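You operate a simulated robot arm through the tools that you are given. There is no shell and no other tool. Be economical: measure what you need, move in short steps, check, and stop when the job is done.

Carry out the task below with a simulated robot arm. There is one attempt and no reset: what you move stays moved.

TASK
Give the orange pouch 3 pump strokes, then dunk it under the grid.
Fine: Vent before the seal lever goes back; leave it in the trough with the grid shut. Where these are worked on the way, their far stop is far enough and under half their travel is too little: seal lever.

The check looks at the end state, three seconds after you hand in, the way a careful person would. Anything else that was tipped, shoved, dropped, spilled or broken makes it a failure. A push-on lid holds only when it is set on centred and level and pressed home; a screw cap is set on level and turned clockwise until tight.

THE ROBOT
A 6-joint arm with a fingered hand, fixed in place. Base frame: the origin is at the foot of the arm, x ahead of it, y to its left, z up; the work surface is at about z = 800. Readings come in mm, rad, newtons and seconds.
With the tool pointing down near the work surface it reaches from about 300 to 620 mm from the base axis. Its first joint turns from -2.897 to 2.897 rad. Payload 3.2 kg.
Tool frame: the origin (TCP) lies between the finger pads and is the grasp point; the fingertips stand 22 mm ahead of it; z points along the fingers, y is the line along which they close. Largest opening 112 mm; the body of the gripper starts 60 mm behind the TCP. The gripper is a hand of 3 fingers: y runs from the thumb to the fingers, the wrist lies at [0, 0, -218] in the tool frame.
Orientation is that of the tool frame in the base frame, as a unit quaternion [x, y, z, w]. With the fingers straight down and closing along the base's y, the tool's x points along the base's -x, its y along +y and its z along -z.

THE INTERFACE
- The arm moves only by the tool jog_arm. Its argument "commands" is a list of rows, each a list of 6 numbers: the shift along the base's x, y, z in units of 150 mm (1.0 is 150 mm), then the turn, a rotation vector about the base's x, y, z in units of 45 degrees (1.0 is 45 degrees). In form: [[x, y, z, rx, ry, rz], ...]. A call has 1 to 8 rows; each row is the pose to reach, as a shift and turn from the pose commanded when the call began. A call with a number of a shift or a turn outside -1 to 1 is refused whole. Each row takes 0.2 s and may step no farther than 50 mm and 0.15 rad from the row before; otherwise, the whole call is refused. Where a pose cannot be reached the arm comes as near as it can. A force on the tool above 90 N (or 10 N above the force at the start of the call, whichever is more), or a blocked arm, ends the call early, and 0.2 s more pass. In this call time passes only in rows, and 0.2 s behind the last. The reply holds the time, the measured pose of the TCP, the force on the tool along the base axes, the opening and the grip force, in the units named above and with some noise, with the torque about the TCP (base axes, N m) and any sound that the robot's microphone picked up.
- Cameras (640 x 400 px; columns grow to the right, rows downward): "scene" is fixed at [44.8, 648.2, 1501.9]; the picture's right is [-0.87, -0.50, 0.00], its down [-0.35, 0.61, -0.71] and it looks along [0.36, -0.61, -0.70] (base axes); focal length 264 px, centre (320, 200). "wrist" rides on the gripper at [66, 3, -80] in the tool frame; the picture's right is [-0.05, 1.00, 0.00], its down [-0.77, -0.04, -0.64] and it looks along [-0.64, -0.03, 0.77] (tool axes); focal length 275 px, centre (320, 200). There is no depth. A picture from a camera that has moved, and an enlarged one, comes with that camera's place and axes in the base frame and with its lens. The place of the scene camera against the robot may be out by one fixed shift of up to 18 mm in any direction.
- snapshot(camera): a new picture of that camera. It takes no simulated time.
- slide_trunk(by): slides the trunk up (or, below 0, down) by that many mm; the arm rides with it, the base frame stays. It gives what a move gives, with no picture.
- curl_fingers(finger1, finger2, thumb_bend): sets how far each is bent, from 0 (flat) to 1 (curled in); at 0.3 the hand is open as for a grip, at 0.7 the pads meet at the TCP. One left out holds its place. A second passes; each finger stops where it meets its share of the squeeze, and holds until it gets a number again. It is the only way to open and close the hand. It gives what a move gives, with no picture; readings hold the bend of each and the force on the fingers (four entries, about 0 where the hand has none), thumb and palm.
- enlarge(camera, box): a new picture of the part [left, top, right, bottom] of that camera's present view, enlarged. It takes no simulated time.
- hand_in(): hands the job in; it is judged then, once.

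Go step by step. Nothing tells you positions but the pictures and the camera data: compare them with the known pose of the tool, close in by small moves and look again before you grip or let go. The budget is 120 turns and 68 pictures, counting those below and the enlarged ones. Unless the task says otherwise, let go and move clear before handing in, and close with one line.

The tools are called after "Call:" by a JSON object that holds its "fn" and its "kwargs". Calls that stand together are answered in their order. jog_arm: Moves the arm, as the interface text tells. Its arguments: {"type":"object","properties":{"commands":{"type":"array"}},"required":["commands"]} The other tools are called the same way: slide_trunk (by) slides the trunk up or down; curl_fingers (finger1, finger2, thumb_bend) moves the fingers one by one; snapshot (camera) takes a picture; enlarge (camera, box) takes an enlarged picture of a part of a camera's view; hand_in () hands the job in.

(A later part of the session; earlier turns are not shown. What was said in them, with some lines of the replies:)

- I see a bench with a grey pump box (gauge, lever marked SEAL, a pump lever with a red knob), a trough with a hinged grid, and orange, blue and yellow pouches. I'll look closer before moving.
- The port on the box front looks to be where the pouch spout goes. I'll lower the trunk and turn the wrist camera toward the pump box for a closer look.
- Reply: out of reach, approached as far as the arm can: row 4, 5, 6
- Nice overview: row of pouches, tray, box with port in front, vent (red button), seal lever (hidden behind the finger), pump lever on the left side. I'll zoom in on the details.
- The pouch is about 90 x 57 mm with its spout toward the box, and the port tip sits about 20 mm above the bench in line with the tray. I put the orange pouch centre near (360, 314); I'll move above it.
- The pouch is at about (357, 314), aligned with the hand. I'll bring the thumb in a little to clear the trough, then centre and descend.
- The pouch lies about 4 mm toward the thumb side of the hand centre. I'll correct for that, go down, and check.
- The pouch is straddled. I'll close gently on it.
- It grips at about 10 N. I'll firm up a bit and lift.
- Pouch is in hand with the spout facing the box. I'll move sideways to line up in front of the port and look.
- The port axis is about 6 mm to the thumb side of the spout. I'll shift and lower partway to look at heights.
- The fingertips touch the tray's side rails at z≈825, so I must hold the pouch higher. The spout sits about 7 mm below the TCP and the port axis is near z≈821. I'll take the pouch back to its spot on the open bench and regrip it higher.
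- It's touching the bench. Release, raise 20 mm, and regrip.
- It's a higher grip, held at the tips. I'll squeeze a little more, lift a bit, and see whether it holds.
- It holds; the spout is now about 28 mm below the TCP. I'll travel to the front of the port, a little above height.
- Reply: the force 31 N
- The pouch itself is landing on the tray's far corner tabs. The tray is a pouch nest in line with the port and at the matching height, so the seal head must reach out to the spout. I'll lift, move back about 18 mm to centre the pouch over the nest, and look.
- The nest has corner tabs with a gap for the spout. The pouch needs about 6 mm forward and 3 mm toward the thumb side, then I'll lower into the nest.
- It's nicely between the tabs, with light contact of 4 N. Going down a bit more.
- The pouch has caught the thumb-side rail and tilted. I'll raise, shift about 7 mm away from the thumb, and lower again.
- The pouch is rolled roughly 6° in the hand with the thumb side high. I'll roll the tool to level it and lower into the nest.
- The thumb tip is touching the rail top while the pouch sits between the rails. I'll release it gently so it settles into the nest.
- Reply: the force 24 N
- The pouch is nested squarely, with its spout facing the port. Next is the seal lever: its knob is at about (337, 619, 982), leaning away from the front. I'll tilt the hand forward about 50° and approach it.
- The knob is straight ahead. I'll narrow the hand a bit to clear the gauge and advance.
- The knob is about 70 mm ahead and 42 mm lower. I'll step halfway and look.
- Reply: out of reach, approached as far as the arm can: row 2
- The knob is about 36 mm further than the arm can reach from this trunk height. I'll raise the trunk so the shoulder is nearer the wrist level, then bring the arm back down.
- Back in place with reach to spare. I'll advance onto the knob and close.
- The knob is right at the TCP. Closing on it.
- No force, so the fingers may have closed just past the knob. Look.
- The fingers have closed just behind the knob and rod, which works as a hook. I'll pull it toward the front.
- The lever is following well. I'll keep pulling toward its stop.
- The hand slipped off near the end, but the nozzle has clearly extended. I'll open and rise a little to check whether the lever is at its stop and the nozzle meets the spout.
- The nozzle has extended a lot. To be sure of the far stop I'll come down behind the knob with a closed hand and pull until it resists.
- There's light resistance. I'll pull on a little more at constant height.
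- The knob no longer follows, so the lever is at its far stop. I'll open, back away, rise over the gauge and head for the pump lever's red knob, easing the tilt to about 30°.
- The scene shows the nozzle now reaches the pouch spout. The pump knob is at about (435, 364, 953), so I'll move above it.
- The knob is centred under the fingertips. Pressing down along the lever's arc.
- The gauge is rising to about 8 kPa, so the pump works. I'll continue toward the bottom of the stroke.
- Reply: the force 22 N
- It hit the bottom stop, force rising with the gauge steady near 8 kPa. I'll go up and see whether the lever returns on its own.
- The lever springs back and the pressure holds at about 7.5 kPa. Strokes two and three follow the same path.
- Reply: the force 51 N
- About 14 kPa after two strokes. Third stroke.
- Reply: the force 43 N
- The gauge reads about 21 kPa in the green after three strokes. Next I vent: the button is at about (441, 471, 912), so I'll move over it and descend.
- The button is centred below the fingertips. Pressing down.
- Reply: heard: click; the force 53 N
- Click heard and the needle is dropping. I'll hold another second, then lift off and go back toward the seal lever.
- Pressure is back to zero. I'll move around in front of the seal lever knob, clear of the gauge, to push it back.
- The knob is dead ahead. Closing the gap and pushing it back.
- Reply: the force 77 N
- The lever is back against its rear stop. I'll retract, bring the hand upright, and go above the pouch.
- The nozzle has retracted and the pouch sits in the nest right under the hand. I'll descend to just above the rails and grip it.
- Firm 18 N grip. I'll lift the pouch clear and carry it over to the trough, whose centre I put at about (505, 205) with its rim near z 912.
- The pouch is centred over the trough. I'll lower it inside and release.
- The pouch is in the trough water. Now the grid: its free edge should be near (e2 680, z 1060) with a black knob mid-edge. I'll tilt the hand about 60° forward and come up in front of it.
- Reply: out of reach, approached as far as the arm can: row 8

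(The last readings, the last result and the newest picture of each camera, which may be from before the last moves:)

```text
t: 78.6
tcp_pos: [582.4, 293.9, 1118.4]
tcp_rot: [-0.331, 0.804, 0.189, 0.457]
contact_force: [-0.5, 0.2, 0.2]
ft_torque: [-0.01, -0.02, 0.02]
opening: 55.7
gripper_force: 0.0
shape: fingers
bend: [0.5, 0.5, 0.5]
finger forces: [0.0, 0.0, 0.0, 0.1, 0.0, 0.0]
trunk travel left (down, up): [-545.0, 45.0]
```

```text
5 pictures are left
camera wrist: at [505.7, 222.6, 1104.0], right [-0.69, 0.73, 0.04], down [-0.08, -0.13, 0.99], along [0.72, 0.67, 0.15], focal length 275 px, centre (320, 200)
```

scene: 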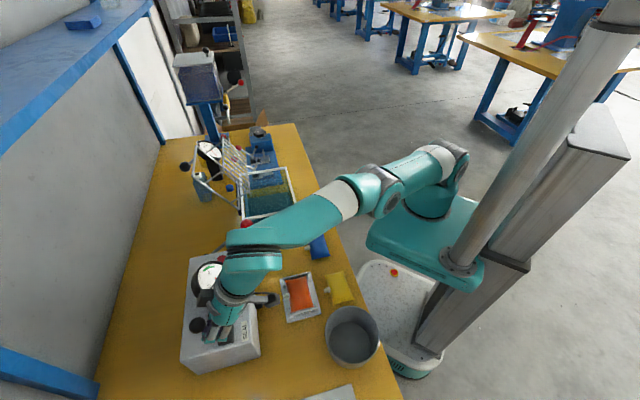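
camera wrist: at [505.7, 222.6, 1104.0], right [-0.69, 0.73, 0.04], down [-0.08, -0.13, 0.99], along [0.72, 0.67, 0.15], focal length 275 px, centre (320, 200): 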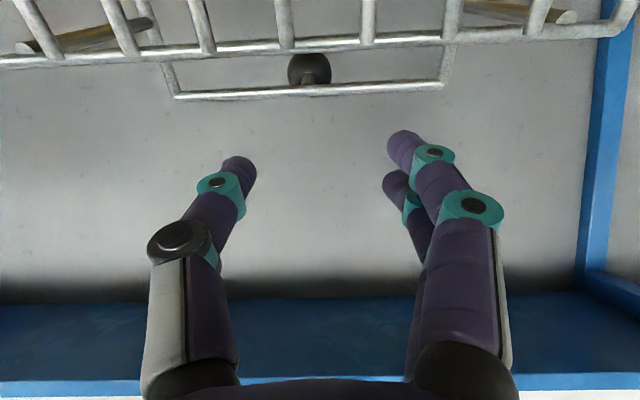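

The pouch is submerged in position. The grid's long bars are about 45 mm apart, so I can straddle one bar with thumb and fingers, pinch it, and swing the grid over. I'll line up with the middle bar (about e1 −223) below the cross-rail.

Call:
{"fn": "curl_fingers", "kwargs": {"finger1": 0.57, "finger2": 0.57, "thumb_bend": 0.57}}

Call:
{"fn": "jog_arm", "kwargs": {"commands": [[-0.05, -0.14, -0.1, 0, 0, 0], [-0.05, -0.22, -0.3, 0, 0, 0], [0.0, -0.187, -0.5, 0, 0, 0]]}}

Call:
{"fn": "snapshot", "kwargs": {"camera": "wrist"}}

```text
t: 79.6
tcp_pos: [581.7, 293.5, 1120.8]
tcp_rot: [-0.331, 0.804, 0.189, 0.457]
contact_force: [-0.2, 0.3, -1.0]
ft_torque: [-0.02, 0.0, 0.0]
opening: 38.7
gripper_force: 0.1
shape: fingers
bend: [0.56, 0.56, 0.56]
finger forces: [0.0, 0.0, 0.0, 0.1, 0.0, 0.0]
trunk travel left (down, up): [-545.0, 45.0]
```

```text
t: 80.4
tcp_pos: [614.7, 291.2, 1093.0]
tcp_rot: [-0.33, 0.808, 0.186, 0.451]
contact_force: [0.5, 0.3, -0.6]
ft_torque: [0.01, -0.02, 0.02]
opening: 38.6
gripper_force: 0.0
shape: fingers
bend: [0.56, 0.56, 0.56]
finger forces: [0.0, 0.0, 0.0, 0.0, 0.0, 0.1]
out of reach, approached as far as the arm can: row 1, 2, 3
trunk travel left (down, up): [-545.0, 45.0]
```

```text
4 pictures are left
camera wrist: at [537.7, 221.8, 1077.9], right [-0.68, 0.73, 0.04], down [-0.07, -0.12, 0.99], along [0.73, 0.67, 0.14], focal length 275 px, centre (320, 200)
```

wrist: 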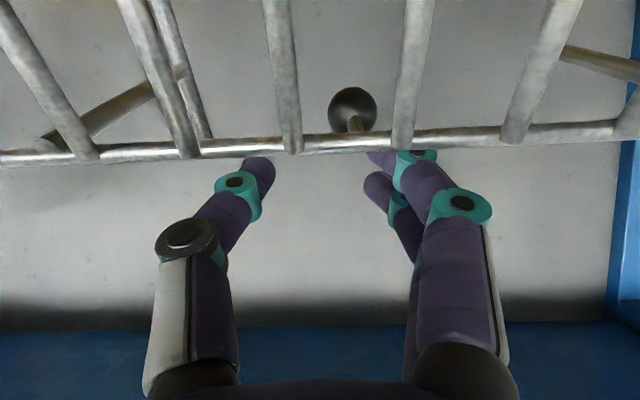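

The bar panel's top rail is actually closer, near (e2 ≈ 628, z ≈ 1068), and my fingers already reach over it. I'll steepen the hand to about 40° tilt so the fingertips drop behind the rail, then hook and pull.

Call:
{"fn": "curl_fingers", "kwargs": {"finger1": 0.68, "finger2": 0.68, "thumb_bend": 0.68}}

Call:
{"fn": "jog_arm", "kwargs": {"commands": [[0.0, 0.0, 0.02, -0.09, 0.09, 0], [0.0, 0.0, 0.03, -0.18, 0.18, 0], [0.0, 0.0, 0.03, -0.267, 0.267, 0]]}}

```text
t: 81.4
tcp_pos: [614.9, 293.1, 1092.7]
tcp_rot: [-0.33, 0.808, 0.186, 0.451]
contact_force: [0.5, 0.0, 0.1]
ft_torque: [-0.03, -0.02, -0.03]
opening: 7.5
gripper_force: 0.1
shape: fingers
bend: [0.68, 0.68, 0.68]
finger forces: [0.1, 0.1, 0.0, 0.0, 0.0, 0.0]
trunk travel left (down, up): [-545.0, 45.0]
```

```text
t: 82.2
tcp_pos: [612.9, 294.8, 1093.8]
tcp_rot: [-0.355, 0.86, 0.14, 0.339]
contact_force: [1.1, 0.5, 1.4]
ft_torque: [0.01, 0.0, 0.01]
opening: 7.3
gripper_force: 0.1
shape: fingers
bend: [0.68, 0.68, 0.68]
finger forces: [0.0, 0.0, 0.0, 0.1, 0.0, 0.0]
trunk travel left (down, up): [-545.0, 45.0]
```

Reached without complaint. Lowering behind the rail.

Call:
{"fn": "jog_arm", "kwargs": {"commands": [[0.0, 0.0, -0.08, 0, 0, 0], [0.0, 0.0, -0.15, 0, 0, 0], [0.0, 0.0, -0.2, 0, 0, 0]]}}

Call:
{"fn": "snapshot", "kwargs": {"camera": "wrist"}}

```text
t: 83.0
tcp_pos: [612.7, 294.7, 1063.3]
tcp_rot: [-0.356, 0.86, 0.139, 0.338]
contact_force: [-0.2, 0.5, 0.9]
ft_torque: [-0.01, -0.03, -0.01]
opening: 7.3
gripper_force: 0.1
shape: fingers
bend: [0.68, 0.68, 0.68]
finger forces: [0.1, 0.0, 0.0, 0.0, 0.0, 0.0]
trunk travel left (down, up): [-545.0, 45.0]
```

```text
3 pictures are left
camera wrist: at [537.1, 223.6, 1076.2], right [-0.68, 0.73, 0.03], down [0.12, 0.07, 0.99], along [0.72, 0.68, -0.13], focal length 275 px, centre (320, 200)
```

wrist: 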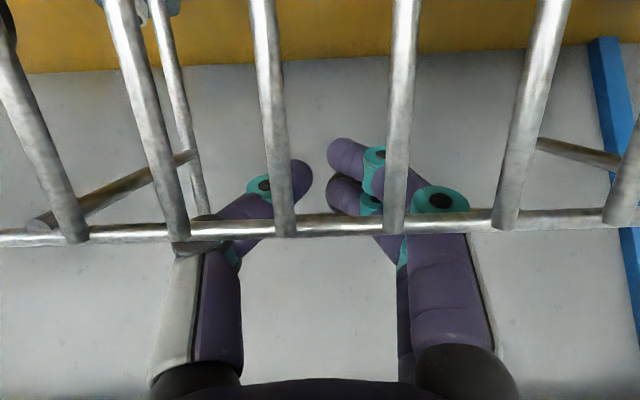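

The fingertips are now behind the rail and bars. I'll pull the grid up and over toward the trough along its arc.

Call:
{"fn": "jog_arm", "kwargs": {"commands": [[-0.113, -0.113, 0, 0, 0, 0], [-0.226, -0.226, 0, 0, 0, 0], [-0.33, -0.33, -0.02, 0, 0, 0], [-0.424, -0.424, -0.04, 0, 0, 0], [-0.509, -0.509, -0.1, 0, 0, 0], [-0.584, -0.584, -0.16, 0, 0, 0], [-0.66, -0.66, -0.233, 0, 0, 0], [-0.707, -0.707, -0.287, 0, 0, 0]]}}

Call:
{"fn": "snapshot", "kwargs": {"camera": "scene"}}

```text
t: 84.8
tcp_pos: [513.2, 197.2, 1038.0]
tcp_rot: [-0.356, 0.862, 0.138, 0.335]
contact_force: [-0.3, -1.4, -2.4]
ft_torque: [-0.01, -0.09, 0.08]
opening: 7.2
gripper_force: 1.4
shape: fingers
bend: [0.68, 0.69, 0.68]
finger forces: [0.1, 2.9, 0.0, 0.0, 0.0, 0.1]
out of reach, approached as far as the arm can: row 7, 8
trunk travel left (down, up): [-545.0, 45.0]
```

```text
2 pictures are left
```

scene: 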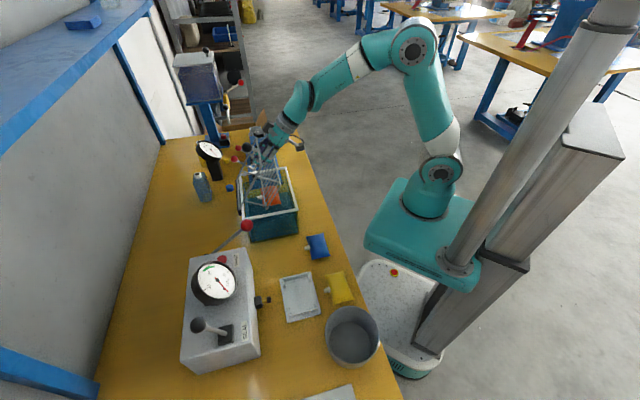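

The grid is over past vertical and resting on my hand through its handle loop. I'll draw the fingers out along their own axis, easing the tilt, so the grid drops shut.

Call:
{"fn": "jog_arm", "kwargs": {"commands": [[-0.066, -0.066, 0.1, -0.063, 0.063, 0], [-0.132, -0.132, 0.2, -0.126, 0.126, 0], [-0.198, -0.198, 0.32, -0.189, 0.189, 0], [-0.273, -0.273, 0.467, -0.283, 0.283, 0], [-0.353, -0.353, 0.633, -0.314, 0.314, 0]]}}

Call:
{"fn": "enlarge", "kwargs": {"camera": "scene", "box": [190, 120, 320, 250]}}

```text
t: 86.0
tcp_pos: [460.6, 146.5, 1132.7]
tcp_rot: [-0.374, 0.906, 0.077, 0.183]
contact_force: [-0.5, -0.1, 0.7]
ft_torque: [-0.01, 0.0, -0.02]
opening: 7.3
gripper_force: 0.0
shape: fingers
bend: [0.68, 0.68, 0.68]
finger forces: [0.0, 0.0, 0.0, 0.0, 0.1, 0.1]
trunk travel left (down, up): [-545.0, 45.0]
```

```text
3.08 times, centred on (255, 185) of scene
camera zoom: at [44.8, 648.2, 1501.9], right [-0.87, -0.5, 0.0], down [-0.35, 0.61, -0.71], along [0.36, -0.61, -0.7], focal length 813 px, centre (520, 246)
```

zoom: 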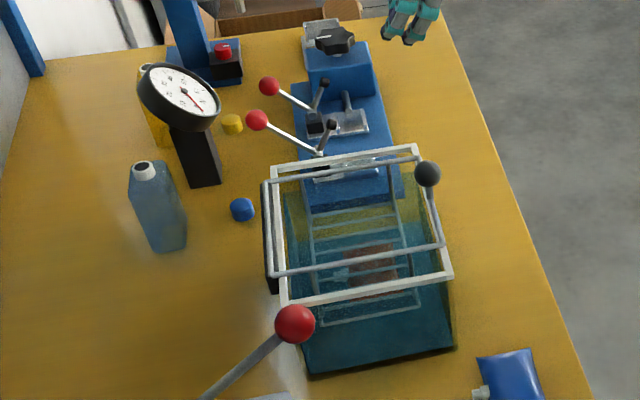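

The grid is down over the submerged pouch, with its frame on the trough rim, maybe a few millimetres proud at the near side. I'll press the black knob gently from above to be sure it's shut.

Call:
{"fn": "jog_arm", "kwargs": {"commands": [[-0.01, -0.015, -0.1, -0.09, 0.09, 0], [-0.02, -0.025, -0.35, -0.18, 0.18, 0], [-0.02, -0.025, -0.6, -0.27, 0.27, 0], [-0.02, -0.025, -0.85, -0.36, 0.36, 0]]}}

Call:
{"fn": "jog_arm", "kwargs": {"commands": [[0, 0, -0.05, 0, 0, 0], [0, 0, -0.1, 0, 0, 0], [0, 0, -0.15, 0, 0, 0]]}}

```text
t: 87.0
tcp_pos: [455.7, 140.6, 1008.5]
tcp_rot: [-0.383, 0.924, 0.0, 0.0]
contact_force: [-0.8, 0.1, -0.1]
ft_torque: [0.01, -0.02, -0.02]
opening: 7.1
gripper_force: 0.1
shape: fingers
bend: [0.68, 0.68, 0.68]
finger forces: [0.0, 0.0, 0.0, 0.0, 0.1, 0.0]
trunk travel left (down, up): [-545.0, 45.0]
```

```text
t: 87.8
tcp_pos: [457.8, 139.7, 983.9]
tcp_rot: [-0.383, 0.924, 0.001, 0.001]
contact_force: [6.4, -4.4, 10.9]
ft_torque: [-0.02, -0.06, -0.01]
opening: 0.0
gripper_force: 7.7
shape: fingers
bend: [0.73, 0.72, 0.68]
finger forces: [8.1, 6.7, 0.0, 0.1, 0.1, 0.0]
trunk travel left (down, up): [-545.0, 45.0]
```

Contact on the knob at about 11 N. A little more press to see whether it is firm.

Call:
{"fn": "jog_arm", "kwargs": {"commands": [[0, 0, -0.03, 0, 0, 0], [0, 0, -0.05, 0, 0, 0], [0, 0, -0.05, 0, 0, 0]]}}

```text
t: 88.6
tcp_pos: [454.7, 142.3, 977.9]
tcp_rot: [-0.383, 0.924, 0.001, 0.004]
contact_force: [8.1, 0.9, 53.5]
ft_torque: [0.3, 0.21, -0.01]
opening: 0.0
gripper_force: 29.9
shape: fingers
bend: [0.76, 0.76, 0.68]
finger forces: [28.4, 31.5, 0.0, 0.0, 0.0, 0.0]
trunk travel left (down, up): [-545.0, 45.0]
```

Force rises sharply to 53 N, so the grid is firmly on its stop. I'll retreat upward and take a last look.

Call:
{"fn": "jog_arm", "kwargs": {"commands": [[0, 0, 0.15, 0, 0, 0], [0, 0, 0.4, 0, 0, 0], [-0.1, -0.1, 0.7, 0, 0, 0], [-0.25, -0.25, 0.95, 0, 0, 0]]}}

Call:
{"fn": "snapshot", "kwargs": {"camera": "scene"}}

```text
t: 89.6
tcp_pos: [419.5, 103.5, 1117.7]
tcp_rot: [-0.383, 0.924, 0.002, 0.002]
contact_force: [-0.4, -0.4, 0.1]
ft_torque: [-0.03, -0.03, 0.01]
opening: 6.6
gripper_force: 0.0
shape: fingers
bend: [0.68, 0.68, 0.68]
finger forces: [0.0, 0.1, 0.0, 0.1, 0.0, 0.1]
trunk travel left (down, up): [-545.0, 45.0]
```

```text
0 pictures are left
```

scene: 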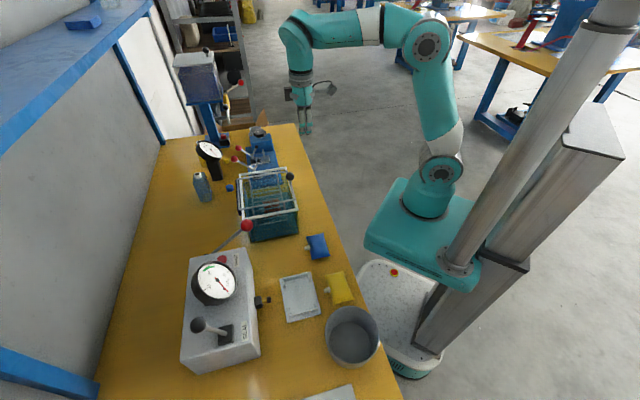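

The grid is shut over the submerged pouch, the seal lever is back, the gauge is at zero, and everything else is where it was. Handing in.

Call:
{"fn": "hand_in", "kwargs": {}}

```text
The job is handed in.
```

The orange pouch got three full pump strokes to about 21 kPa and was vented before the seal lever went back; it's now under the shut grid in the trough, and the job is handed in.
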